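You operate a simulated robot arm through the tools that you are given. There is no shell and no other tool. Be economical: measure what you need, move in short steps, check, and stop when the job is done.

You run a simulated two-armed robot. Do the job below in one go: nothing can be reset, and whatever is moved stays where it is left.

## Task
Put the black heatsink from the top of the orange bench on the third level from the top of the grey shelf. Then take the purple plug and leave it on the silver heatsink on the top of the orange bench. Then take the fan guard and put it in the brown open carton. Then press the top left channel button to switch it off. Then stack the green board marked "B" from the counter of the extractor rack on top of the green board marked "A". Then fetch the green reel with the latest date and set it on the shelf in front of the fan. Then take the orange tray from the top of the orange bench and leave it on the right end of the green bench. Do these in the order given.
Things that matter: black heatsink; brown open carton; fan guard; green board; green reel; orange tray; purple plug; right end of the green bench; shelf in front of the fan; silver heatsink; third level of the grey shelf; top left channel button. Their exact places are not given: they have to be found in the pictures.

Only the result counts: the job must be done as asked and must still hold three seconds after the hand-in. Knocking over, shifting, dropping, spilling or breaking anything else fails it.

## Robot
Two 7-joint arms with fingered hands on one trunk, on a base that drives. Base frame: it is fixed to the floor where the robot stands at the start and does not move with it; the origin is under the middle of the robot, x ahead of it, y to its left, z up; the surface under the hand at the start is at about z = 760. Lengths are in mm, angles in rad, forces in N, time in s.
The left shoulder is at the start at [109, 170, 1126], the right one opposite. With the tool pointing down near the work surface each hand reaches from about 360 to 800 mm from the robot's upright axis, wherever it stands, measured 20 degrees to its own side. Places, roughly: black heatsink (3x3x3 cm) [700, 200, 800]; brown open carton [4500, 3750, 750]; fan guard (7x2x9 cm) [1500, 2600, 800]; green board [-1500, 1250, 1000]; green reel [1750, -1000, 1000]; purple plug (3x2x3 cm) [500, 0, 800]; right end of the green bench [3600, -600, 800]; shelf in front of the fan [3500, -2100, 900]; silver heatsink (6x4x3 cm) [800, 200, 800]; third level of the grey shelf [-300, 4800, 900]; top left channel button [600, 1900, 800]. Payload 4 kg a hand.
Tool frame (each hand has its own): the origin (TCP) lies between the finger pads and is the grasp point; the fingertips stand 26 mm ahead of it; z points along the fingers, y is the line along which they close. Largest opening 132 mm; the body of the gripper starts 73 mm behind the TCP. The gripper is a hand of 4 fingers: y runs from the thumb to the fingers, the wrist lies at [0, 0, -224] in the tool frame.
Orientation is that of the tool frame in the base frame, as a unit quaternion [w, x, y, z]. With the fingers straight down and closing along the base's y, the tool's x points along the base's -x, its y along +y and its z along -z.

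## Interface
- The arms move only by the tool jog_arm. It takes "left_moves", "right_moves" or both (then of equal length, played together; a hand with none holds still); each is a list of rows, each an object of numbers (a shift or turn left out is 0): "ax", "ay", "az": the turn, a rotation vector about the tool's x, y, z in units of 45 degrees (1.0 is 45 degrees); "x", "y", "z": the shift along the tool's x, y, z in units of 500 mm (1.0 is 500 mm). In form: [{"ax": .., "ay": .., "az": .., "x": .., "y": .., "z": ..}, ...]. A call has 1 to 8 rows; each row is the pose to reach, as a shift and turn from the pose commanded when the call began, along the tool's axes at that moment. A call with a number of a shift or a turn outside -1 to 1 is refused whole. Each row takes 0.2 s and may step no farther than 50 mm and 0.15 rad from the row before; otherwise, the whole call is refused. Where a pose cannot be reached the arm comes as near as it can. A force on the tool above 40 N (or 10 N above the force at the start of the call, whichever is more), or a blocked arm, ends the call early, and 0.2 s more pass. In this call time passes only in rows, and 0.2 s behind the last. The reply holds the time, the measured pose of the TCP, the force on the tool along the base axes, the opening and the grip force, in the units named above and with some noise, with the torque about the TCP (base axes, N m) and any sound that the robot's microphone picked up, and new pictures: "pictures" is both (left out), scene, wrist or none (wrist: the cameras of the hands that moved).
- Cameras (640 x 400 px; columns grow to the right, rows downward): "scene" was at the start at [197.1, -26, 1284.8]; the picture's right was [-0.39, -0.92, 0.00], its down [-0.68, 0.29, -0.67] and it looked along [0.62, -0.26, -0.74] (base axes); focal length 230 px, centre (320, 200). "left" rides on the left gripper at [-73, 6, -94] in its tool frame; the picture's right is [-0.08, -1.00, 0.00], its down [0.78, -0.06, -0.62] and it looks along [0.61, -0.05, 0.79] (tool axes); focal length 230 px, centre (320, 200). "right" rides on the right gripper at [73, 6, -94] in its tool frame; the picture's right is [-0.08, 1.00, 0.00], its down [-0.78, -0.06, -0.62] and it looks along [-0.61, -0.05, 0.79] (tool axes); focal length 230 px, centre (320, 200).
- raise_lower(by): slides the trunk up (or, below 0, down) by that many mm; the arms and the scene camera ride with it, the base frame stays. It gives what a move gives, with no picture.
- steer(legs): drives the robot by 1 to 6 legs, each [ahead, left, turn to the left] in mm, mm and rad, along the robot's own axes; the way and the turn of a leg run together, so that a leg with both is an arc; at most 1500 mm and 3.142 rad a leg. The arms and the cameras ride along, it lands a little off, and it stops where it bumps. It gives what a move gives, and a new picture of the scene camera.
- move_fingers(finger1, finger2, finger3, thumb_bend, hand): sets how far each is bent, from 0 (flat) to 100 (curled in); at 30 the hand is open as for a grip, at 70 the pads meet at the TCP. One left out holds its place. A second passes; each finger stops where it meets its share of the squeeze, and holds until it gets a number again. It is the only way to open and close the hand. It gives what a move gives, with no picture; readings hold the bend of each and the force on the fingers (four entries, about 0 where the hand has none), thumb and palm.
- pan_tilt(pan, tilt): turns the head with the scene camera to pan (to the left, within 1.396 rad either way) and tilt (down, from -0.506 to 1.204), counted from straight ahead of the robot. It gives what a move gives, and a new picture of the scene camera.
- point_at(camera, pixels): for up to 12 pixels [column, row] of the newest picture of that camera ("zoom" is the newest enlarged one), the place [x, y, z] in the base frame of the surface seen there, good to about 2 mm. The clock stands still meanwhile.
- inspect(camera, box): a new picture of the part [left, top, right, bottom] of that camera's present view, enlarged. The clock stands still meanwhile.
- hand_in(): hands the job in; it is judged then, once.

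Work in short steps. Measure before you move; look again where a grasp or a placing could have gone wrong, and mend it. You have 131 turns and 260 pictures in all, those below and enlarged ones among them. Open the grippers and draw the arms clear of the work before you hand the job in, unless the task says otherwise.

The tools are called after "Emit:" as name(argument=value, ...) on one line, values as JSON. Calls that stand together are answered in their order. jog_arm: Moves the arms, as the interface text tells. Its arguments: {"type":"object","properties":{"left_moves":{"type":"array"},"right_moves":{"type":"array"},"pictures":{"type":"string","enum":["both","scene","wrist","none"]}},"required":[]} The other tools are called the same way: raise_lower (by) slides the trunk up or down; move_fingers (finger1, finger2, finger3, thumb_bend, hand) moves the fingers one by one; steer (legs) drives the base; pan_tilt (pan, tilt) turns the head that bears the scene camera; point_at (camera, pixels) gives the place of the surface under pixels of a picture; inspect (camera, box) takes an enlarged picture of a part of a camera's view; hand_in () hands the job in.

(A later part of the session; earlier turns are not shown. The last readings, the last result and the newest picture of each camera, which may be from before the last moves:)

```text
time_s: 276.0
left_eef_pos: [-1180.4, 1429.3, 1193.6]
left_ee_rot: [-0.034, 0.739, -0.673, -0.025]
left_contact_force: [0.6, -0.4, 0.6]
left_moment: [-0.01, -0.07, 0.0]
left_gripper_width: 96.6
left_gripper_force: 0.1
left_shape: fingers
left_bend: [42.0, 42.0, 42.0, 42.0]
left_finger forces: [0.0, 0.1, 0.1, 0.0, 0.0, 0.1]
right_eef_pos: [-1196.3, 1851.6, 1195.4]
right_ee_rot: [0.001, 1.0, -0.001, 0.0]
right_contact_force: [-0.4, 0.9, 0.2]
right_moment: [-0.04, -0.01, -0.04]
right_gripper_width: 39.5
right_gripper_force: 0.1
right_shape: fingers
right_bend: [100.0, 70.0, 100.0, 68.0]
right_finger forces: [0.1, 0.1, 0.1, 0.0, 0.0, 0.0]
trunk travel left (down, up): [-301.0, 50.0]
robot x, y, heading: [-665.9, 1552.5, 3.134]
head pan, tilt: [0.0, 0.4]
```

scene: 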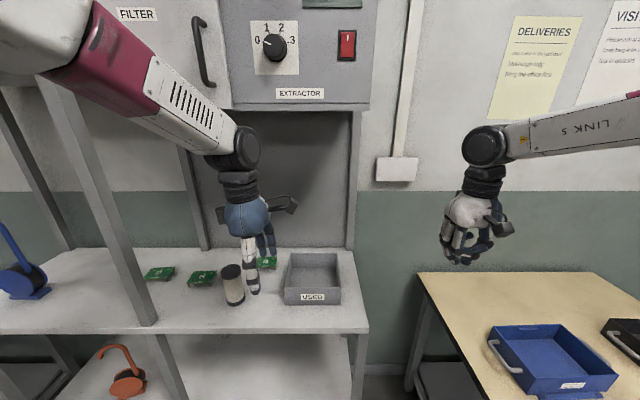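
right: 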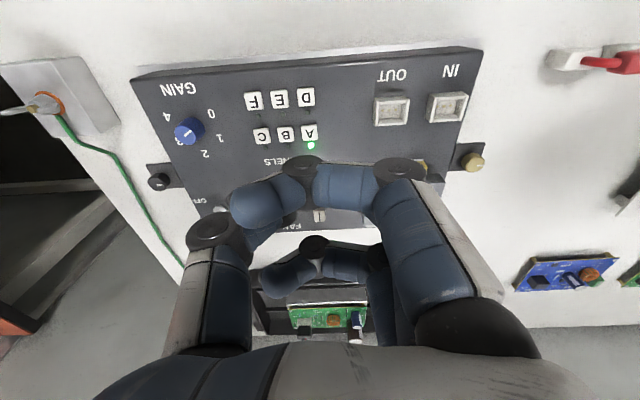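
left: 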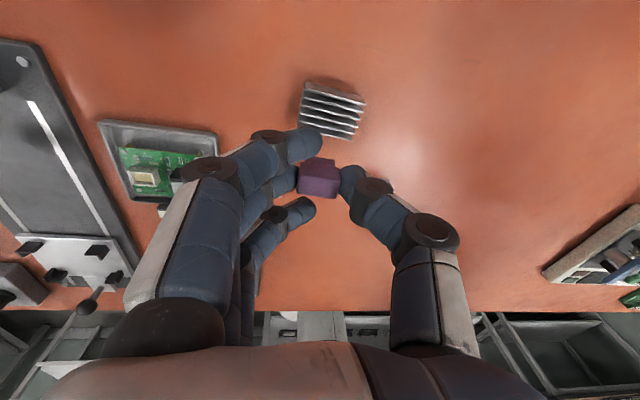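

The hand has a 5° yaw and tilt, which I correct with a small rotation, then drive 100 mm closer.

Emit:
jog_arm(left_moves=[{"ax": -0.021, "ay": 0.106, "az": 0.118}], pictures="none")

Emit:
steer(legs=[[100, 0, 0.006]])

Emit:
pan_tilt(pan=0.25, tilt=0.75)

Emit:
inspect(camera="left", box=[0, 0, 640, 400])

```text
time_s: 276.4
left_eef_pos: [-1178.6, 1429.8, 1194.1]
left_ee_rot: [-0.002, -0.707, 0.708, 0.001]
left_contact_force: [-0.6, 0.3, -0.8]
left_moment: [-0.03, -0.01, 0.03]
left_gripper_width: 96.2
left_gripper_force: 0.1
left_shape: fingers
left_bend: [42.0, 42.0, 42.0, 42.0]
left_finger forces: [0.1, 0.0, 0.0, 0.1, 0.1, 0.0]
right_eef_pos: [-1196.3, 1852.1, 1195.3]
right_ee_rot: [0.001, 1.0, 0.0, -0.001]
right_contact_force: [-0.1, 0.0, -0.1]
right_moment: [-0.01, 0.0, 0.01]
right_gripper_width: 39.5
right_gripper_force: 0.1
right_shape: fingers
right_bend: [100.0, 70.0, 100.0, 68.0]
right_finger forces: [0.0, 0.0, 0.0, 0.0, 0.0, 0.0]
trunk travel left (down, up): [-301.0, 50.0]
robot x, y, heading: [-664.1, 1552.2, 3.136]
head pan, tilt: [0.0, 0.4]
```

```text
time_s: 277.6
left_eef_pos: [-1278.2, 1425.0, 1192.8]
left_ee_rot: [0.003, 0.709, -0.705, -0.002]
left_contact_force: [-1.2, -0.5, -0.1]
left_moment: [-0.03, -0.04, 0.0]
left_gripper_width: 96.4
left_gripper_force: 0.0
left_shape: fingers
left_bend: [42.0, 42.0, 42.0, 42.0]
left_finger forces: [0.0, 0.0, 0.0, 0.0, 0.1, 0.0]
right_eef_pos: [-1297.2, 1848.8, 1194.9]
right_ee_rot: [-0.001, 1.0, 0.002, 0.0]
right_contact_force: [-0.2, -0.2, 0.0]
right_moment: [-0.01, 0.0, 0.0]
right_gripper_width: 39.6
right_gripper_force: 0.0
right_shape: fingers
right_bend: [100.0, 70.0, 100.0, 68.0]
right_finger forces: [0.1, 0.0, 0.0, 0.0, 0.0, 0.1]
trunk travel left (down, up): [-301.0, 50.0]
robot x, y, heading: [-763.8, 1553.1, -3.14]
head pan, tilt: [0.0, 0.4]
```

scene: 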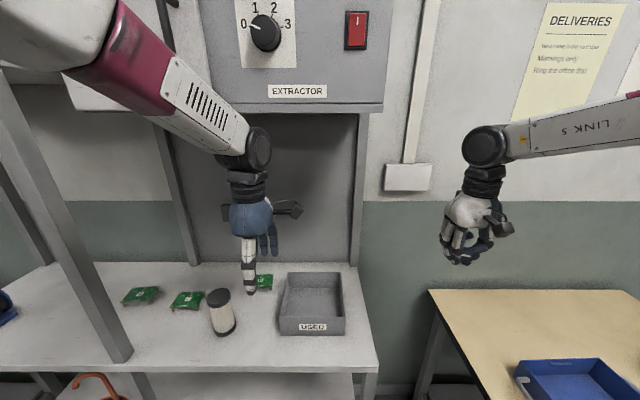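

```text
time_s: 278.4
left_eef_pos: [-1278.8, 1425.4, 1193.2]
left_ee_rot: [0.002, 0.709, -0.705, -0.001]
left_contact_force: [-0.2, 0.1, 0.7]
left_moment: [0.01, -0.02, 0.0]
left_gripper_width: 96.2
left_gripper_force: 0.1
left_shape: fingers
left_bend: [42.0, 42.0, 42.0, 42.0]
left_finger forces: [0.0, 0.0, 0.0, 0.1, 0.0, 0.0]
right_eef_pos: [-1296.7, 1849.0, 1195.9]
right_ee_rot: [-0.001, 1.0, 0.001, -0.001]
right_contact_force: [0.5, -0.1, 0.9]
right_moment: [0.02, 0.01, -0.02]
right_gripper_width: 39.5
right_gripper_force: 0.0
right_shape: fingers
right_bend: [100.0, 70.0, 100.0, 68.0]
right_finger forces: [0.0, 0.0, 0.0, 0.0, 0.0, 0.1]
trunk travel left (down, up): [-301.0, 50.0]
robot x, y, heading: [-761.8, 1552.8, -3.134]
head pan, tilt: [0.25, 0.75]
```

scene: 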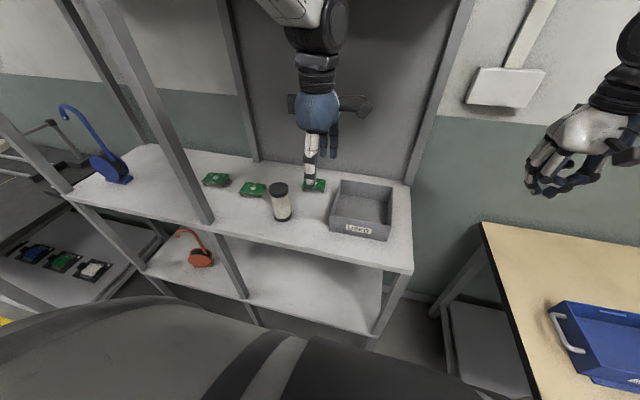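

```text
1.00 times, centred on (320, 200) of left (not enlarged: the box is as wide or as high as the picture)
```

zoom: 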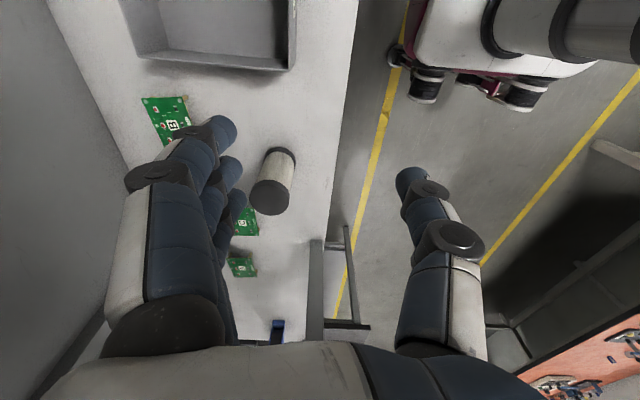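

Orientation is now straight. I zoom on the boards from the higher camera and measure corners.

Emit:
inspect(camera="scene", box=[190, 150, 350, 240])

```text
4.00 times, centred on (270, 195) of scene
```

zoom: 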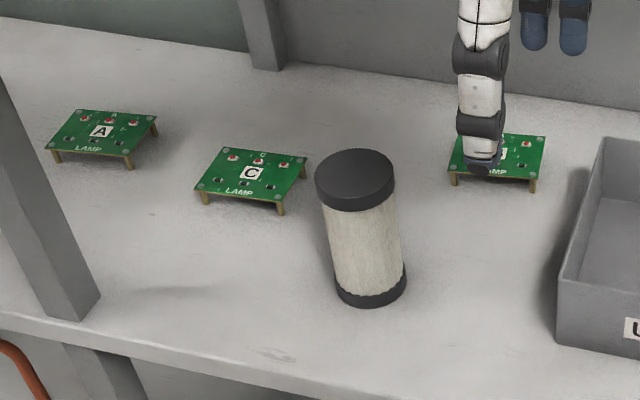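

Emit:
point_at(camera="zoom", pixels=[[46, 147], [75, 111], [156, 117], [130, 156], [103, 131], [450, 170], [545, 137], [536, 178], [460, 136], [355, 178], [603, 140], [560, 280]])

```text
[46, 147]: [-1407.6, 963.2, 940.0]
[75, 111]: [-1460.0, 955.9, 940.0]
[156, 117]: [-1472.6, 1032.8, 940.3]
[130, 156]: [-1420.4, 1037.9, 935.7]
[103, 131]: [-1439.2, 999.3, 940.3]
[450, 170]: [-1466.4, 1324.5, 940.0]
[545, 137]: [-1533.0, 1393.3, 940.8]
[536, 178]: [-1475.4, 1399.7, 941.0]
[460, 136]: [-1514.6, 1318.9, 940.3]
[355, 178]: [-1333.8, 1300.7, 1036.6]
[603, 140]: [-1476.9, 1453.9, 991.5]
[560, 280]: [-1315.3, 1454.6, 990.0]
```

B's corners give centre (-1498, 1359), turned 6.6°; A's centre (-1440, 997.5), turned 9.5°. I move over B at z≈1110 with the yaw matched.

Emit:
jog_arm(left_moves=[{"az": -0.03, "x": 0.022, "y": 0.073, "z": 0.0}, {"az": -0.06, "x": 0.044, "y": 0.146, "z": 0.02}, {"az": -0.09, "x": 0.065, "y": 0.219, "z": 0.05}, {"az": -0.12, "x": 0.087, "y": 0.292, "z": 0.09}, {"az": -0.14, "x": 0.109, "y": 0.365, "z": 0.13}, {"az": -0.14, "x": 0.13, "y": 0.438, "z": 0.166}], pictures="both")

```text
time_s: 279.8
left_eef_pos: [-1470.7, 1365.3, 1122.4]
left_ee_rot: [0.002, 0.747, -0.665, 0.0]
left_contact_force: [-0.2, 0.6, 0.5]
left_moment: [-0.01, 0.03, 0.01]
left_gripper_width: 97.0
left_gripper_force: 0.1
left_shape: fingers
left_bend: [42.0, 42.0, 42.0, 42.0]
left_finger forces: [0.0, 0.0, 0.0, 0.1, 0.0, 0.0]
left hand out of reach, approached as far as the arm can: row 6
right_eef_pos: [-1295.9, 1847.7, 1195.6]
right_ee_rot: [0.0, 1.0, 0.001, -0.002]
right_contact_force: [0.8, 0.1, 0.3]
right_moment: [-0.04, 0.04, 0.01]
right_gripper_width: 39.6
right_gripper_force: 0.1
right_shape: fingers
right_bend: [100.0, 70.0, 100.0, 68.0]
right_finger forces: [0.1, 0.1, 0.0, 0.0, 0.0, 0.0]
trunk travel left (down, up): [-301.0, 50.0]
robot x, y, heading: [-762.9, 1554.3, -3.137]
head pan, tilt: [0.25, 0.75]
```

scene: 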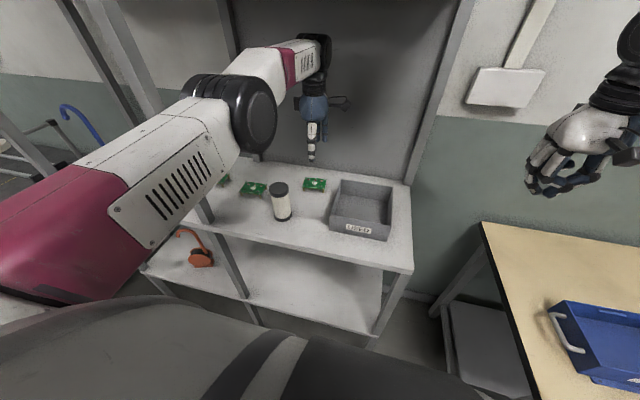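
left: 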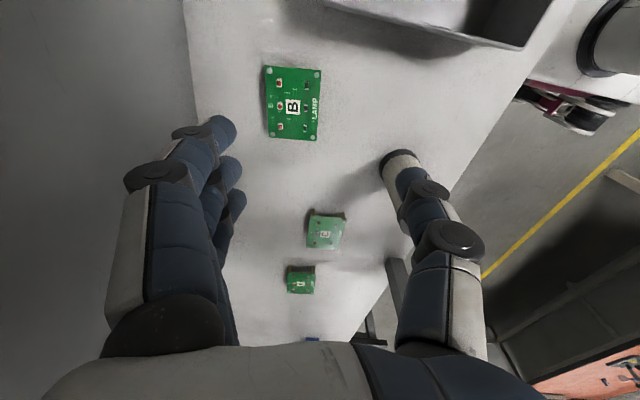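

The arm was just out of reach, so I drive 60 mm closer and then fine-adjust.

Emit:
steer(legs=[[60, 0, 0]])

Emit:
jog_arm(left_moves=[{"y": -0.05}], pictures="none")

```text
time_s: 280.8
left_eef_pos: [-1532.6, 1365.2, 1119.7]
left_ee_rot: [0.001, 0.747, -0.665, -0.001]
left_contact_force: [-0.1, 0.6, -0.9]
left_moment: [-0.04, -0.01, 0.02]
left_gripper_width: 97.0
left_gripper_force: 0.1
left_shape: fingers
left_bend: [42.0, 42.0, 42.0, 42.0]
left_finger forces: [0.1, 0.1, 0.0, 0.0, 0.0, 0.1]
right_eef_pos: [-1358.6, 1848.6, 1194.3]
right_ee_rot: [0.0, 1.0, 0.002, 0.0]
right_contact_force: [0.0, -0.6, 0.4]
right_moment: [0.0, -0.01, 0.04]
right_gripper_width: 39.4
right_gripper_force: 0.1
right_shape: fingers
right_bend: [100.0, 70.0, 100.0, 68.0]
right_finger forces: [0.0, 0.1, 0.1, 0.0, 0.0, 0.0]
trunk travel left (down, up): [-301.0, 50.0]
robot x, y, heading: [-823.5, 1553.4, -3.142]
head pan, tilt: [0.25, 0.75]
```

scene: 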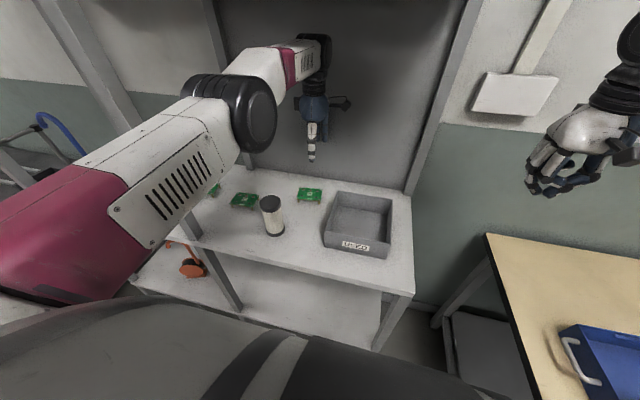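

```text
time_s: 281.2
left_eef_pos: [-1503.4, 1368.6, 1122.3]
left_ee_rot: [0.003, 0.746, -0.666, -0.002]
left_contact_force: [0.0, 0.2, 0.2]
left_moment: [-0.03, 0.0, 0.01]
left_gripper_width: 96.6
left_gripper_force: 0.0
left_shape: fingers
left_bend: [42.0, 42.0, 42.0, 42.0]
left_finger forces: [0.0, 0.1, 0.0, 0.1, 0.0, 0.0]
right_eef_pos: [-1354.5, 1848.1, 1197.2]
right_ee_rot: [0.001, 1.0, 0.003, -0.002]
right_contact_force: [0.0, -0.1, -0.2]
right_moment: [0.02, 0.03, -0.01]
right_gripper_width: 39.9
right_gripper_force: 0.0
right_shape: fingers
right_bend: [100.0, 70.0, 100.0, 68.0]
right_finger forces: [0.0, 0.1, 0.0, 0.0, 0.1, 0.0]
trunk travel left (down, up): [-301.0, 50.0]
robot x, y, heading: [-821.4, 1551.0, -3.14]
head pan, tilt: [0.25, 0.75]
```

B is now unobstructed in the scene view; I re-measure its corners.

Emit:
inspect(camera="scene", box=[280, 170, 345, 215])

```text
8.89 times, centred on (312, 192) of scene
```

zoom: 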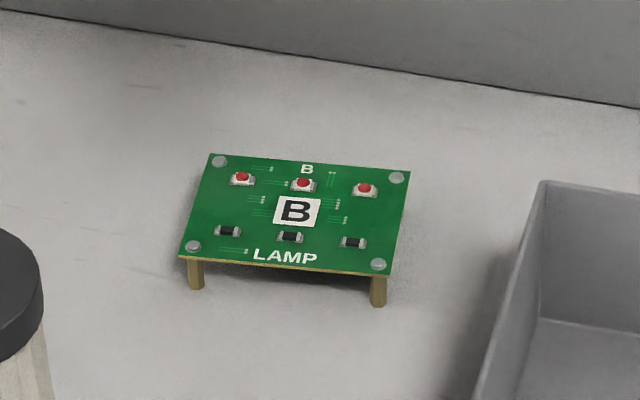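

Emit:
point_at(camera="zoom", pixels=[[181, 254], [390, 270], [408, 173], [212, 155], [296, 212], [219, 161], [397, 177], [378, 264], [193, 246]])

```text
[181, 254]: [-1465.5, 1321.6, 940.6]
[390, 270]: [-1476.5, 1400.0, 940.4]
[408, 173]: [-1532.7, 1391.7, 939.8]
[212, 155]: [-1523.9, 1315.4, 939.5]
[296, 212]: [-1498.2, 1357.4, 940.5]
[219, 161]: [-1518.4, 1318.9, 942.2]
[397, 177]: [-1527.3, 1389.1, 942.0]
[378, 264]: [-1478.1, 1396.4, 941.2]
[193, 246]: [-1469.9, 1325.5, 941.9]
```

Centre of B is (-1499.6, 1357.2), yaw 7.3°. I correct and descend to z≈1000.

Emit:
jog_arm(left_moves=[{"az": -0.018, "x": 0.023, "y": -0.005, "z": 0.06}, {"az": -0.018, "x": 0.023, "y": -0.005, "z": 0.13}, {"az": -0.018, "x": 0.023, "y": -0.005, "z": 0.2}, {"az": -0.018, "x": 0.023, "y": -0.005, "z": 0.244}], pictures="both")

```text
time_s: 282.2
left_eef_pos: [-1504.0, 1356.3, 998.9]
left_ee_rot: [0.001, 0.751, -0.66, -0.002]
left_contact_force: [0.8, -0.3, -0.2]
left_moment: [0.01, 0.0, 0.0]
left_gripper_width: 96.6
left_gripper_force: 0.1
left_shape: fingers
left_bend: [42.0, 42.0, 42.0, 42.0]
left_finger forces: [0.0, 0.0, 0.0, 0.0, 0.0, 0.0]
right_eef_pos: [-1356.3, 1846.8, 1194.7]
right_ee_rot: [0.0, 1.0, 0.001, 0.0]
right_contact_force: [-0.3, -0.4, -0.1]
right_moment: [0.0, -0.04, 0.01]
right_gripper_width: 39.2
right_gripper_force: 0.0
right_shape: fingers
right_bend: [100.0, 70.0, 100.0, 68.0]
right_finger forces: [0.0, 0.0, 0.0, 0.0, 0.1, 0.1]
trunk travel left (down, up): [-301.0, 50.0]
robot x, y, heading: [-818.9, 1552.8, -3.143]
head pan, tilt: [0.25, 0.75]
```

scene: 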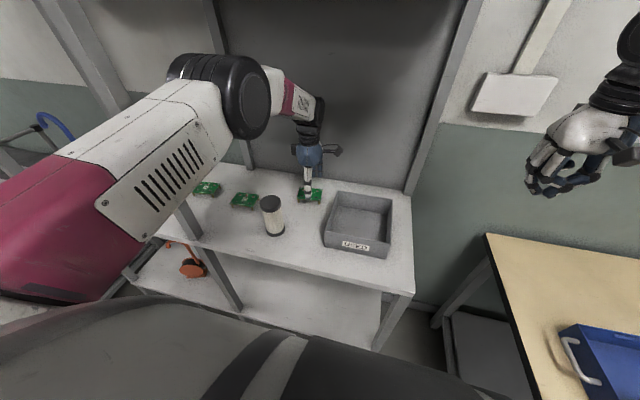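
left: 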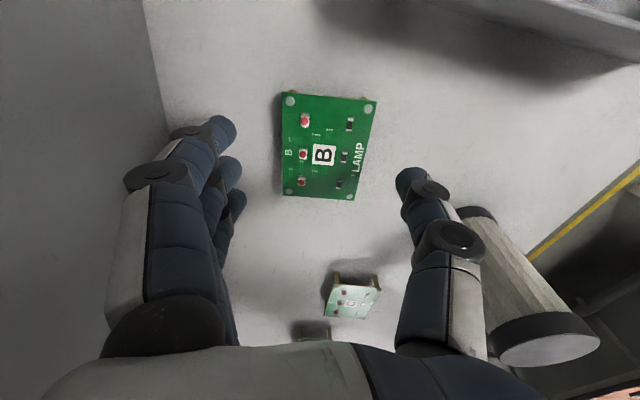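

Fingers straddle the board's long edges. I fix 4 mm in x and descend to z≈955.

Emit:
jog_arm(left_moves=[{"y": -0.009, "z": 0.04}, {"y": -0.009, "z": 0.075}, {"y": -0.009, "z": 0.088}], pictures="wrist")

Emit:
inspect(camera="scene", box=[280, 165, 345, 215])

```text
time_s: 283.0
left_eef_pos: [-1497.4, 1357.3, 954.5]
left_ee_rot: [0.002, 0.751, -0.66, -0.002]
left_contact_force: [-1.2, -0.7, 0.1]
left_moment: [0.03, -0.01, -0.01]
left_gripper_width: 96.8
left_gripper_force: 0.1
left_shape: fingers
left_bend: [42.0, 42.0, 42.0, 42.0]
left_finger forces: [0.0, 0.0, 0.0, 0.0, 0.0, 0.1]
right_eef_pos: [-1356.6, 1847.4, 1195.6]
right_ee_rot: [0.0, 1.0, 0.002, 0.0]
right_contact_force: [0.4, 0.2, -0.4]
right_moment: [0.0, 0.01, 0.0]
right_gripper_width: 39.4
right_gripper_force: 0.0
right_shape: fingers
right_bend: [100.0, 70.0, 100.0, 68.0]
right_finger forces: [0.0, 0.1, 0.0, 0.0, 0.1, 0.0]
trunk travel left (down, up): [-301.0, 50.0]
robot x, y, heading: [-820.0, 1555.4, -3.137]
head pan, tilt: [0.25, 0.75]
```

left: 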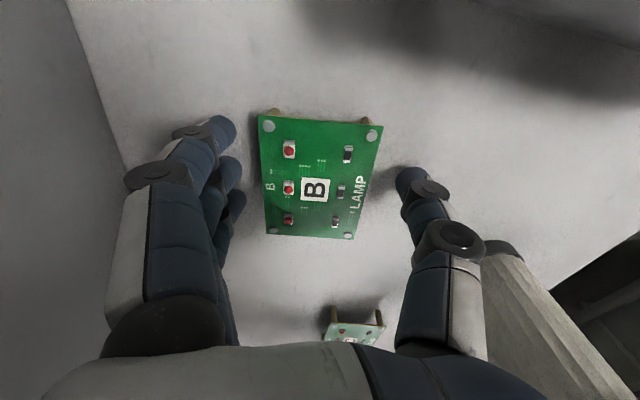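

```text
8.00 times, centred on (312, 190) of scene
```

zoom: 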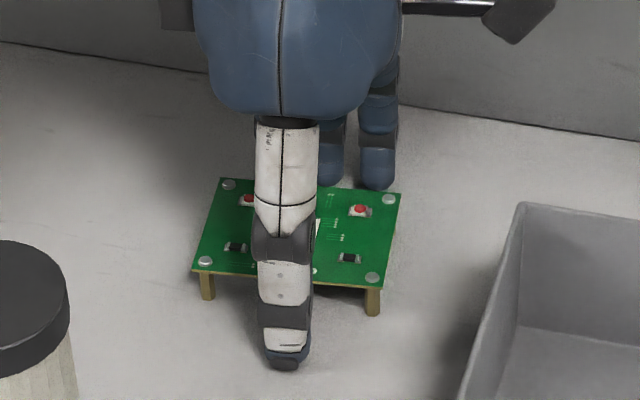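

Centred. I close the fingers on the board.

Emit:
move_fingers(hand="left", finger1=62, finger2=62, finger3=62, thumb_bend=62)

Emit:
inspect(camera="left", box=[120, 50, 520, 300])

```text
time_s: 284.0
left_eef_pos: [-1497.6, 1356.2, 955.3]
left_ee_rot: [0.002, 0.752, -0.659, -0.003]
left_contact_force: [-0.3, 0.2, -0.7]
left_moment: [0.02, 0.02, 0.0]
left_gripper_width: 56.1
left_gripper_force: 12.6
left_shape: fingers
left_bend: [57.0, 57.0, 57.0, 57.0]
left_finger forces: [4.0, 3.9, 4.0, 0.0, 13.1, 0.1]
right_eef_pos: [-1355.7, 1847.0, 1195.2]
right_ee_rot: [0.0, 1.0, 0.002, -0.001]
right_contact_force: [0.1, -0.8, 0.6]
right_moment: [0.04, 0.02, -0.01]
right_gripper_width: 39.5
right_gripper_force: 0.0
right_shape: fingers
right_bend: [100.0, 70.0, 100.0, 68.0]
right_finger forces: [0.0, 0.0, 0.0, 0.1, 0.0, 0.1]
trunk travel left (down, up): [-301.0, 50.0]
robot x, y, heading: [-820.2, 1556.3, -3.135]
head pan, tilt: [0.25, 0.75]
```

```text
1.60 times, centred on (320, 175) of left
```

zoom: 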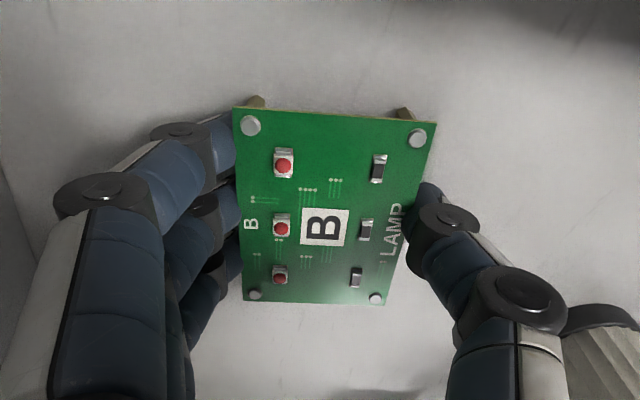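

All four digits hold B (56 mm, 12.6 N). I lift it to z≈1120 and measure the elbow position and posts.

Emit:
jog_arm(left_moves=[{"z": -0.02}, {"z": -0.08}, {"z": -0.16}, {"z": -0.24}, {"z": -0.32}], pictures="scene")

Emit:
point_at(camera="scene", pixels=[[250, 100], [180, 75], [150, 110], [280, 90], [225, 280], [70, 30], [300, 75], [205, 30]])

```text
time_s: 285.2
left_eef_pos: [-1496.7, 1357.0, 1115.6]
left_ee_rot: [0.002, 0.751, -0.66, -0.001]
left_contact_force: [-0.5, 0.2, 0.6]
left_moment: [0.02, -0.01, -0.03]
left_gripper_width: 55.7
left_gripper_force: 13.1
left_shape: fingers
left_bend: [57.0, 57.0, 57.0, 57.0]
left_finger forces: [4.0, 3.9, 3.9, 0.1, 13.0, 0.1]
right_eef_pos: [-1356.6, 1848.2, 1195.2]
right_ee_rot: [0.0, 1.0, 0.002, -0.001]
right_contact_force: [-0.3, 0.2, 1.1]
right_moment: [0.03, 0.0, 0.01]
right_gripper_width: 39.3
right_gripper_force: 0.1
right_shape: fingers
right_bend: [100.0, 70.0, 100.0, 68.0]
right_finger forces: [0.1, 0.0, 0.0, 0.0, 0.0, 0.1]
trunk travel left (down, up): [-301.0, 50.0]
robot x, y, heading: [-820.8, 1552.3, -3.139]
head pan, tilt: [0.25, 0.75]
```

scene: 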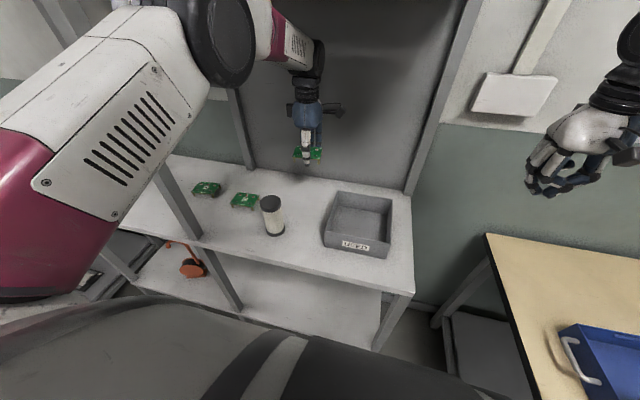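

```text
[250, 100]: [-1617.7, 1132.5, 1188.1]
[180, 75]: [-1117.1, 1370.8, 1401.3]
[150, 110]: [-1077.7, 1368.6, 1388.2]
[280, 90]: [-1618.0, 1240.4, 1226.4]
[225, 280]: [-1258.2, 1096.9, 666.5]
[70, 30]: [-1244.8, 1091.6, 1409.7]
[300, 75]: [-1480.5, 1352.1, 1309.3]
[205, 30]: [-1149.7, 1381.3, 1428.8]
```

The elbow is above the hand (y≈1370), so the arm will fit beside the post. I back out 375 mm, strafe 360 mm left, and drive back in 300 mm.

Emit:
steer(legs=[[-375, 0, 0], [0, 360, 0], [230, 0, 0]])

Emit:
pan_tilt(pan=0.25, tilt=0.6)

```text
time_s: 291.7
left_eef_pos: [-1216.9, 997.0, 1116.4]
left_ee_rot: [-0.003, 0.742, -0.67, 0.008]
left_contact_force: [6.3, -2.8, 1.5]
left_moment: [0.41, 0.76, -0.49]
left_gripper_width: 55.7
left_gripper_force: 12.3
left_shape: fingers
left_bend: [57.0, 57.0, 57.0, 57.0]
left_finger forces: [4.1, 4.0, 4.0, 0.1, 13.0, 0.1]
right_eef_pos: [-1083.7, 1488.0, 1194.5]
right_ee_rot: [0.0, 1.0, 0.002, -0.001]
right_contact_force: [-0.8, -1.0, -0.1]
right_moment: [-0.01, 0.03, 0.03]
right_gripper_width: 39.4
right_gripper_force: 0.1
right_shape: fingers
right_bend: [100.0, 70.0, 100.0, 68.0]
right_finger forces: [0.0, 0.0, 0.0, 0.1, 0.0, 0.0]
trunk travel left (down, up): [-301.0, 50.0]
robot x, y, heading: [-548.8, 1193.2, -3.133]
head pan, tilt: [0.25, 0.75]
stopped in leg 3: the force on the tool passed its limit at 154 N (the readings are from after the stop); the commanded pose is now the measured one
```

scene: 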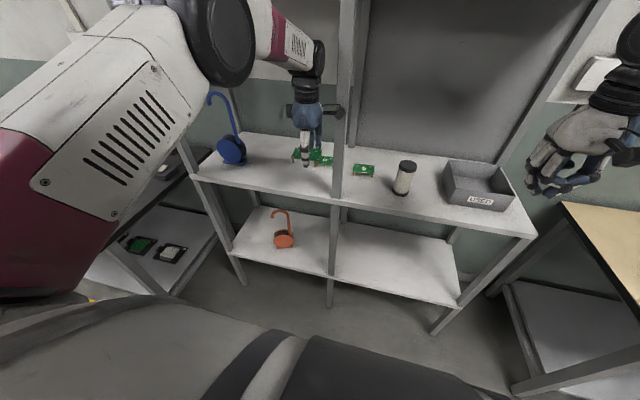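

```text
time_s: 292.4
left_eef_pos: [-1218.2, 995.9, 1116.7]
left_ee_rot: [-0.004, 0.742, -0.67, 0.007]
left_contact_force: [8.5, -1.7, 0.5]
left_moment: [0.29, 1.03, -0.77]
left_gripper_width: 56.0
left_gripper_force: 12.2
left_shape: fingers
left_bend: [57.0, 57.0, 57.0, 57.0]
left_finger forces: [4.1, 4.0, 4.0, 0.1, 13.0, 0.0]
right_eef_pos: [-1082.4, 1487.9, 1194.1]
right_ee_rot: [0.0, 1.0, 0.003, -0.001]
right_contact_force: [-0.6, -0.9, -0.1]
right_moment: [0.0, 0.02, 0.01]
right_gripper_width: 39.6
right_gripper_force: 0.0
right_shape: fingers
right_bend: [100.0, 70.0, 100.0, 68.0]
right_finger forces: [0.0, 0.1, 0.0, 0.0, 0.0, 0.1]
trunk travel left (down, up): [-301.0, 50.0]
robot x, y, heading: [-548.8, 1190.4, -3.138]
head pan, tilt: [0.25, 0.6]
```

scene: 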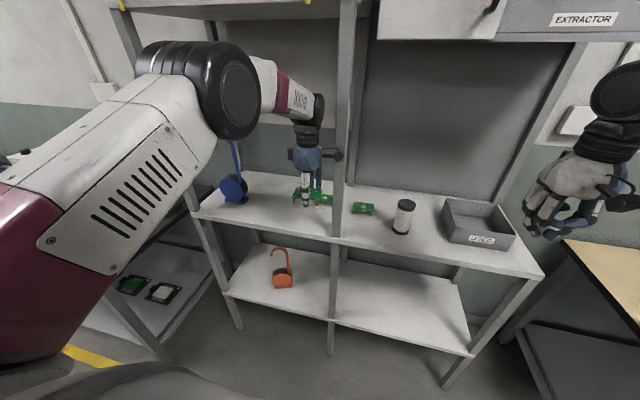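

The wrist camera's bracket touched the post (y≈1084). I back off 60 mm, check the board, and measure the blue tool and post to choose an entry line further left.

Emit:
steer(legs=[[-70, 0, 0]])

Emit:
inspect(camera="scene", box=[180, 100, 420, 250])

Emit:
inspect(camera="left", box=[0, 0, 640, 399])

```text
time_s: 293.4
left_eef_pos: [-1148.4, 996.1, 1115.5]
left_ee_rot: [-0.004, 0.742, -0.67, 0.006]
left_contact_force: [1.2, -0.2, -1.2]
left_moment: [0.0, 0.02, 0.02]
left_gripper_width: 55.6
left_gripper_force: 12.9
left_shape: fingers
left_bend: [57.0, 57.0, 57.0, 57.0]
left_finger forces: [4.0, 4.0, 4.0, 0.1, 13.0, 0.0]
right_eef_pos: [-1013.5, 1489.0, 1195.1]
right_ee_rot: [0.0, 1.0, 0.001, -0.001]
right_contact_force: [0.0, -0.1, 0.2]
right_moment: [0.02, 0.03, 0.01]
right_gripper_width: 39.6
right_gripper_force: 0.0
right_shape: fingers
right_bend: [100.0, 70.0, 100.0, 68.0]
right_finger forces: [0.0, 0.1, 0.0, 0.1, 0.0, 0.0]
trunk travel left (down, up): [-301.0, 50.0]
robot x, y, heading: [-482.5, 1192.7, -3.137]
head pan, tilt: [0.25, 0.6]
```

scene: 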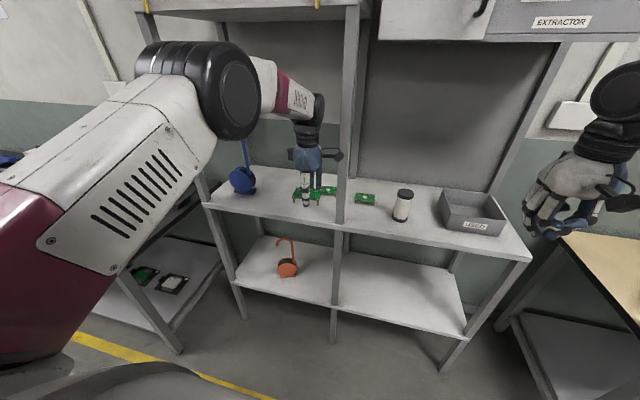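

```text
2.67 times, centred on (300, 175) of scene
```

zoom: 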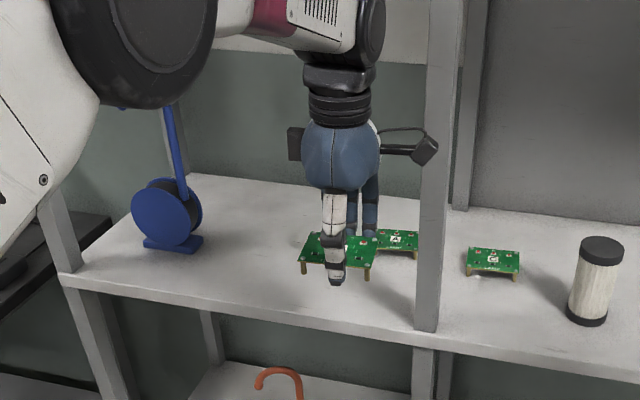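

```text
1.00 times, centred on (320, 200) of left (not enlarged: the box is as wide or as high as the picture)
```

zoom: 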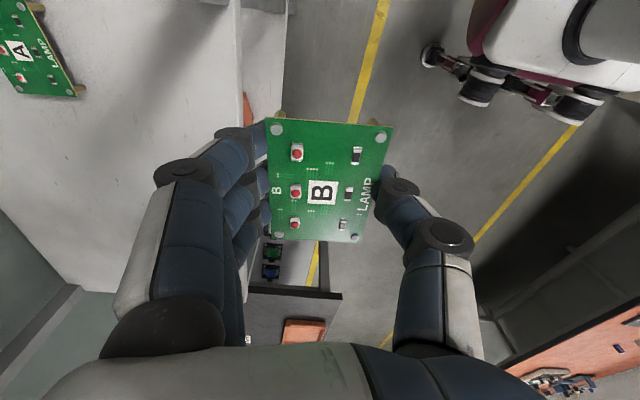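

Board B is still firmly held and nothing else moved. I measure the blue spool, posts, and A again.

Emit:
point_at(camera="zoom", pixels=[[195, 225], [200, 205], [175, 130], [430, 320], [418, 250], [420, 231], [375, 233], [415, 257], [70, 265], [395, 241], [465, 200]])

```text
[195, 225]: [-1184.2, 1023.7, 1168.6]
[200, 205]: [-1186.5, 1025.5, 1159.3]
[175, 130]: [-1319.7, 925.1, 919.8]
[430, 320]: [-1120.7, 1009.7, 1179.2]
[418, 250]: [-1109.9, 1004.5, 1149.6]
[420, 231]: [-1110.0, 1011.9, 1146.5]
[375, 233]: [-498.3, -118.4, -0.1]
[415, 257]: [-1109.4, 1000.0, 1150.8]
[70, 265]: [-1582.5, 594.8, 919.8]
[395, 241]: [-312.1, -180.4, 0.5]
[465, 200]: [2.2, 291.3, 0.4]
```

Emit:
inspect(camera="scene", box=[220, 120, 380, 240])

Emit:
point_at(camera="scene", pixels=[[252, 182], [245, 150], [242, 192], [340, 215], [207, 195], [318, 197], [338, 188], [250, 165]])

```text
3.33 times, centred on (300, 180) of scene
```

zoom: 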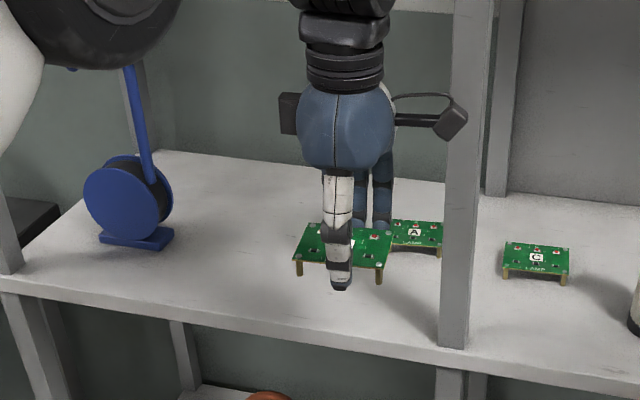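

```text
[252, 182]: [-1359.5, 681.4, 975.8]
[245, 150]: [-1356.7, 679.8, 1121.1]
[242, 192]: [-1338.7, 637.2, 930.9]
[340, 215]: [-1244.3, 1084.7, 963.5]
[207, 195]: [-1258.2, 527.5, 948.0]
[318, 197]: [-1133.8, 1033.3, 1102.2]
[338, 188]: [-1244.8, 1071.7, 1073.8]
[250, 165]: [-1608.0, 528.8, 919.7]
```

Entry at y≈926 is clear of both the post (≥1070) and the spool (≤690). I strafe 70 mm left and drive in 285 mm.

Emit:
steer(legs=[[0, 70, 0], [285, 0, 0]])

Emit:
pan_tilt(pan=0.3, tilt=0.75)

```text
time_s: 296.3
left_eef_pos: [-1437.7, 925.7, 1114.8]
left_ee_rot: [-0.005, 0.742, -0.671, 0.008]
left_contact_force: [0.3, 0.2, 1.1]
left_moment: [0.0, 0.0, 0.01]
left_gripper_width: 55.9
left_gripper_force: 12.4
left_shape: fingers
left_bend: [57.0, 57.0, 57.0, 57.0]
left_finger forces: [4.1, 4.0, 3.8, 0.0, 12.9, 0.0]
right_eef_pos: [-1301.6, 1419.4, 1194.9]
right_ee_rot: [0.0, 1.0, 0.001, 0.0]
right_contact_force: [-0.3, -0.4, -0.3]
right_moment: [-0.03, -0.02, -0.01]
right_gripper_width: 39.4
right_gripper_force: 0.1
right_shape: fingers
right_bend: [100.0, 70.0, 100.0, 68.0]
right_finger forces: [0.1, 0.0, 0.0, 0.1, 0.0, 0.0]
trunk travel left (down, up): [-301.0, 50.0]
robot x, y, heading: [-768.2, 1123.4, -3.137]
head pan, tilt: [0.25, 0.6]
```

scene: 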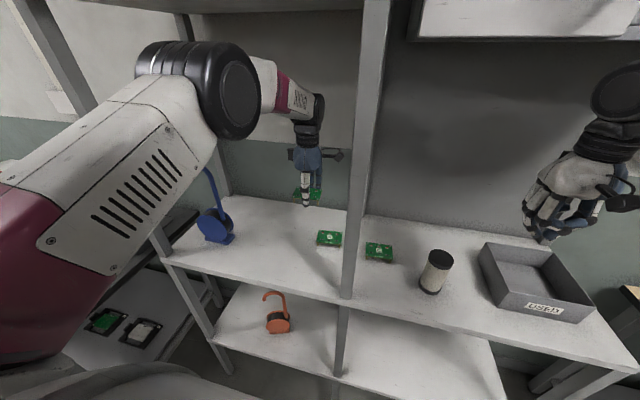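

```text
time_s: 297.0
left_eef_pos: [-1435.7, 927.0, 1116.0]
left_ee_rot: [-0.004, 0.741, -0.672, 0.007]
left_contact_force: [0.3, -0.6, -0.4]
left_moment: [0.01, -0.04, -0.03]
left_gripper_width: 55.7
left_gripper_force: 12.6
left_shape: fingers
left_bend: [57.0, 57.0, 57.0, 57.0]
left_finger forces: [4.0, 3.9, 3.9, 0.0, 13.0, 0.0]
right_eef_pos: [-1301.3, 1418.0, 1195.9]
right_ee_rot: [-0.001, 1.0, 0.001, 0.0]
right_contact_force: [0.4, 0.4, 0.3]
right_moment: [0.01, 0.02, 0.0]
right_gripper_width: 39.5
right_gripper_force: 0.1
right_shape: fingers
right_bend: [100.0, 70.0, 100.0, 68.0]
right_finger forces: [0.0, 0.0, 0.0, 0.0, 0.0, 0.1]
trunk travel left (down, up): [-301.0, 50.0]
robot x, y, heading: [-764.6, 1122.3, -3.143]
head pan, tilt: [0.3, 0.75]
```

scene: 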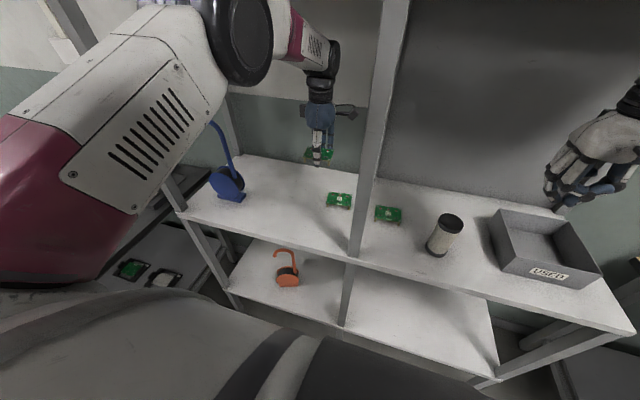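

Emit:
inspect(camera="scene", box=[290, 135, 370, 225])

```text
4.44 times, centred on (330, 180) of scene
```

zoom: 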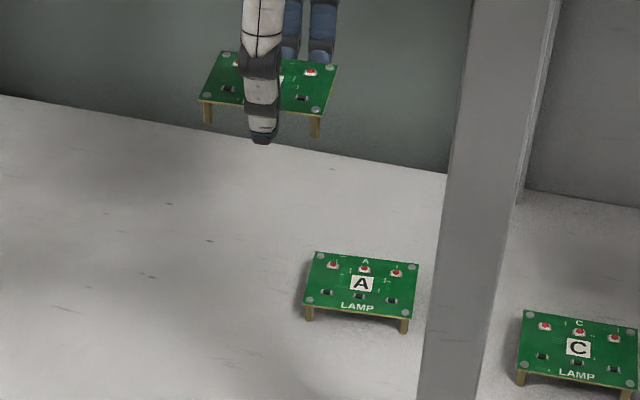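

Emit:
point_at(camera="zoom", pixels=[[305, 304], [411, 316], [419, 265], [318, 252], [201, 97], [315, 115], [337, 66], [222, 52], [362, 284], [310, 300], [405, 311]])

```text
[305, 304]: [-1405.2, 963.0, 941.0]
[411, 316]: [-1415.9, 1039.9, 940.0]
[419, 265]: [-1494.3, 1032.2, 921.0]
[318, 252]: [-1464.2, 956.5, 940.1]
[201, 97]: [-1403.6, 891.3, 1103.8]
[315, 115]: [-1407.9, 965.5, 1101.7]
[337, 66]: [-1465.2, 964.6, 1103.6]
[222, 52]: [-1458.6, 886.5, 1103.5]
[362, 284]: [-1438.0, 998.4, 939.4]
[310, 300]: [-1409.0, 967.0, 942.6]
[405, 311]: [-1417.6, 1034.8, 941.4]
```

A: centre (-1440, 998.2), yaw ≈7.4°; held B: centre (-1434, 927), yaw ≈4.7°. I shift the hand accordingly and lower to z≈1000.

Emit:
jog_arm(left_moves=[{"ax": -0.019, "az": -0.055, "x": -0.07, "y": -0.001}, {"ax": -0.019, "az": -0.055, "x": -0.143, "y": -0.002}, {"ax": -0.019, "az": -0.055, "x": -0.143, "y": -0.002, "z": 0.08}, {"ax": -0.019, "az": -0.055, "x": -0.143, "y": -0.002, "z": 0.16}, {"ax": -0.019, "az": -0.055, "x": -0.143, "y": -0.002, "z": 0.22}], pictures="none")

Emit:
inspect(camera="scene", box=[305, 155, 370, 220])

```text
time_s: 298.2
left_eef_pos: [-1441.6, 997.0, 1004.3]
left_ee_rot: [0.001, 0.756, -0.654, 0.003]
left_contact_force: [1.4, 0.5, -0.2]
left_moment: [0.01, 0.0, 0.04]
left_gripper_width: 55.6
left_gripper_force: 12.3
left_shape: fingers
left_bend: [57.0, 57.0, 58.0, 57.0]
left_finger forces: [4.0, 3.9, 3.8, 0.0, 12.8, 0.0]
right_eef_pos: [-1301.5, 1418.4, 1194.3]
right_ee_rot: [0.0, 1.0, 0.0, 0.0]
right_contact_force: [1.1, -0.8, -0.2]
right_moment: [0.01, -0.05, 0.0]
right_gripper_width: 39.3
right_gripper_force: 0.0
right_shape: fingers
right_bend: [100.0, 70.0, 100.0, 68.0]
right_finger forces: [0.0, 0.0, 0.1, 0.0, 0.0, 0.1]
trunk travel left (down, up): [-301.0, 50.0]
robot x, y, heading: [-764.2, 1125.5, -3.138]
head pan, tilt: [0.3, 0.75]
```

```text
6.15 times, centred on (338, 188) of scene
```

zoom: 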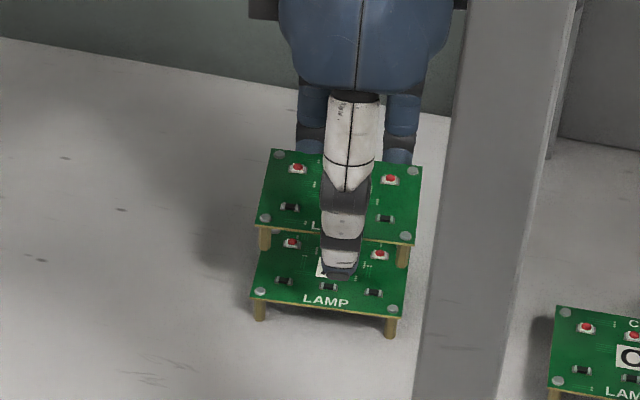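

Emit:
point_at(camera="zoom", pixels=[[257, 226], [413, 243], [421, 167], [272, 150], [249, 299], [402, 313], [265, 218], [406, 236], [260, 292], [392, 307]])

```text
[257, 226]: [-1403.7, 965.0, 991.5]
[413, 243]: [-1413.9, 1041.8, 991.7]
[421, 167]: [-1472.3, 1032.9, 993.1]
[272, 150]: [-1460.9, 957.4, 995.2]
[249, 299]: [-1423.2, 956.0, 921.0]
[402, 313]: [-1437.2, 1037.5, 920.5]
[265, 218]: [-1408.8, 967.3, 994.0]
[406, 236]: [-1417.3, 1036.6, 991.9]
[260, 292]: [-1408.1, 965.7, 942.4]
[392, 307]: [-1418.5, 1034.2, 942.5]
```

B is 1–2 mm off A; I correct by (-1,-2) mm and 1° and lower toward contact.

Emit:
jog_arm(left_moves=[{"az": -0.018, "x": 0.0037, "y": 0.0026, "z": 0.03}, {"az": -0.018, "x": 0.0037, "y": 0.0026, "z": 0.05}, {"az": -0.018, "x": 0.0037, "y": 0.0026, "z": 0.056}], pictures="none")

Emit:
inspect(camera="scene", box=[310, 170, 370, 220])

```text
time_s: 299.0
left_eef_pos: [-1441.4, 995.2, 975.6]
left_ee_rot: [0.002, 0.76, -0.65, 0.004]
left_contact_force: [-1.1, -0.6, -0.1]
left_moment: [0.0, 0.02, 0.0]
left_gripper_width: 56.1
left_gripper_force: 12.5
left_shape: fingers
left_bend: [57.0, 57.0, 58.0, 57.0]
left_finger forces: [4.1, 4.0, 3.9, 0.1, 12.7, 0.1]
right_eef_pos: [-1301.6, 1418.0, 1193.7]
right_ee_rot: [0.0, 1.0, 0.0, 0.0]
right_contact_force: [0.4, 0.2, -0.4]
right_moment: [0.01, -0.01, 0.03]
right_gripper_width: 39.5
right_gripper_force: 0.1
right_shape: fingers
right_bend: [100.0, 70.0, 100.0, 68.0]
right_finger forces: [0.0, 0.0, 0.0, 0.0, 0.0, 0.1]
trunk travel left (down, up): [-301.0, 50.0]
robot x, y, heading: [-763.2, 1121.6, -3.137]
head pan, tilt: [0.3, 0.75]
```

```text
8.00 times, centred on (340, 195) of scene
```

zoom: 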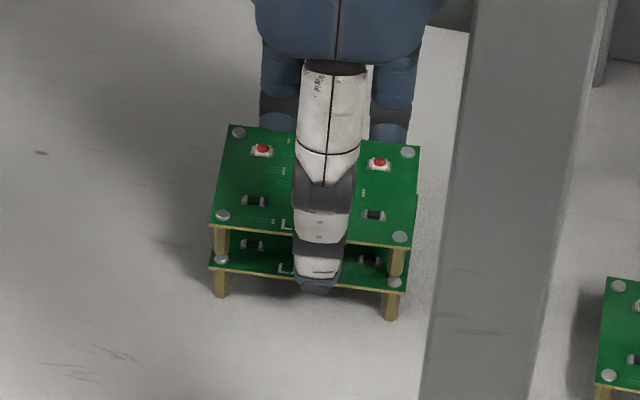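

Legs are over A's screw corners. I lower a few more mm until contact.

Emit:
jog_arm(left_moves=[{"z": 0.003}, {"z": 0.005}], pictures="none")

```text
time_s: 299.6
left_eef_pos: [-1441.5, 995.1, 974.5]
left_ee_rot: [0.002, 0.76, -0.649, 0.003]
left_contact_force: [0.4, 0.3, -0.7]
left_moment: [0.02, -0.01, 0.03]
left_gripper_width: 55.6
left_gripper_force: 12.4
left_shape: fingers
left_bend: [57.0, 57.0, 58.0, 57.0]
left_finger forces: [4.1, 3.9, 3.8, 0.0, 12.7, 0.0]
right_eef_pos: [-1300.5, 1417.9, 1194.4]
right_ee_rot: [0.001, 1.0, 0.001, 0.0]
right_contact_force: [0.4, 0.6, -0.8]
right_moment: [0.0, -0.02, -0.02]
right_gripper_width: 39.6
right_gripper_force: 0.0
right_shape: fingers
right_bend: [100.0, 70.0, 100.0, 68.0]
right_finger forces: [0.0, 0.0, 0.0, 0.0, 0.1, 0.0]
trunk travel left (down, up): [-301.0, 50.0]
robot x, y, heading: [-767.2, 1120.1, -3.141]
head pan, tilt: [0.3, 0.75]
```

Emit:
jog_arm(left_moves=[{"z": 0.003}, {"z": 0.005}], pictures="none")

Emit:
inspect(camera="scene", box=[310, 170, 370, 220])

```text
time_s: 300.2
left_eef_pos: [-1442.1, 994.2, 972.5]
left_ee_rot: [0.002, 0.761, -0.649, 0.002]
left_contact_force: [-0.2, -0.8, 3.2]
left_moment: [0.03, -0.11, -0.03]
left_gripper_width: 54.9
left_gripper_force: 12.3
left_shape: fingers
left_bend: [58.0, 58.0, 57.0, 57.0]
left_finger forces: [4.1, 3.9, 4.7, 0.1, 12.8, 0.0]
right_eef_pos: [-1299.7, 1419.3, 1194.6]
right_ee_rot: [0.0, 1.0, 0.002, 0.0]
right_contact_force: [-0.2, 0.9, -0.4]
right_moment: [0.0, -0.02, -0.01]
right_gripper_width: 39.4
right_gripper_force: 0.1
right_shape: fingers
right_bend: [100.0, 70.0, 100.0, 68.0]
right_finger forces: [0.0, 0.0, 0.1, 0.0, 0.0, 0.0]
trunk travel left (down, up): [-301.0, 50.0]
robot x, y, heading: [-769.3, 1118.2, -3.144]
head pan, tilt: [0.3, 0.75]
```

```text
8.00 times, centred on (340, 195) of scene
```

zoom: 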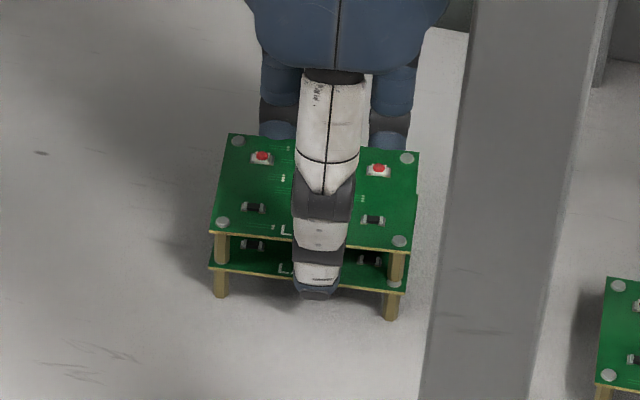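

B rests on A (3 N). I open the fingers to 46 and check.

Emit:
move_fingers(hand="left", finger1=48, finger2=48, finger3=48, thumb_bend=48)

Emit:
jog_arm(left_moves=[{"z": -0.02}, {"z": -0.08}, {"z": -0.16}, {"z": -0.24}, {"z": -0.28}], pictures="none")

Emit:
inspect(camera="scene", box=[310, 170, 370, 220])

```text
time_s: 301.2
left_eef_pos: [-1442.6, 995.4, 972.2]
left_ee_rot: [0.002, 0.76, -0.649, 0.004]
left_contact_force: [-0.6, 0.5, -1.0]
left_moment: [-0.01, 0.01, -0.02]
left_gripper_width: 76.4
left_gripper_force: 0.0
left_shape: fingers
left_bend: [48.0, 48.0, 48.0, 48.0]
left_finger forces: [0.0, 0.0, 0.0, 0.0, 0.1, 0.0]
right_eef_pos: [-1301.0, 1418.9, 1194.1]
right_ee_rot: [0.0, 1.0, 0.001, 0.0]
right_contact_force: [-0.1, -1.5, -0.7]
right_moment: [0.04, 0.01, 0.02]
right_gripper_width: 39.6
right_gripper_force: 0.0
right_shape: fingers
right_bend: [100.0, 70.0, 100.0, 68.0]
right_finger forces: [0.1, 0.0, 0.0, 0.1, 0.1, 0.1]
trunk travel left (down, up): [-301.0, 50.0]
robot x, y, heading: [-762.8, 1123.0, -3.139]
head pan, tilt: [0.3, 0.75]
```

```text
time_s: 302.4
left_eef_pos: [-1442.0, 994.8, 1111.8]
left_ee_rot: [0.001, 0.76, -0.65, 0.003]
left_contact_force: [-0.1, -0.7, 0.3]
left_moment: [-0.03, -0.01, 0.02]
left_gripper_width: 76.6
left_gripper_force: 0.0
left_shape: fingers
left_bend: [48.0, 48.0, 48.0, 48.0]
left_finger forces: [0.0, 0.0, 0.0, 0.1, 0.0, 0.1]
right_eef_pos: [-1301.2, 1418.2, 1194.2]
right_ee_rot: [0.0, 1.0, 0.001, 0.0]
right_contact_force: [-0.3, -0.5, -0.3]
right_moment: [0.03, 0.0, -0.02]
right_gripper_width: 39.4
right_gripper_force: 0.1
right_shape: fingers
right_bend: [100.0, 70.0, 100.0, 68.0]
right_finger forces: [0.0, 0.1, 0.1, 0.0, 0.0, 0.1]
trunk travel left (down, up): [-301.0, 50.0]
robot x, y, heading: [-766.7, 1124.3, -3.141]
head pan, tilt: [0.3, 0.75]
```

```text
8.00 times, centred on (340, 195) of scene
```

zoom: 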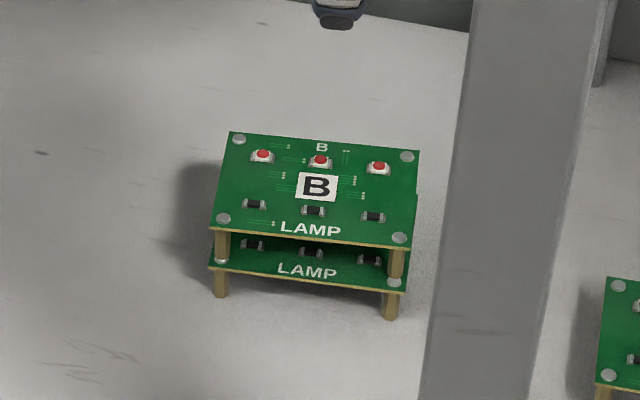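

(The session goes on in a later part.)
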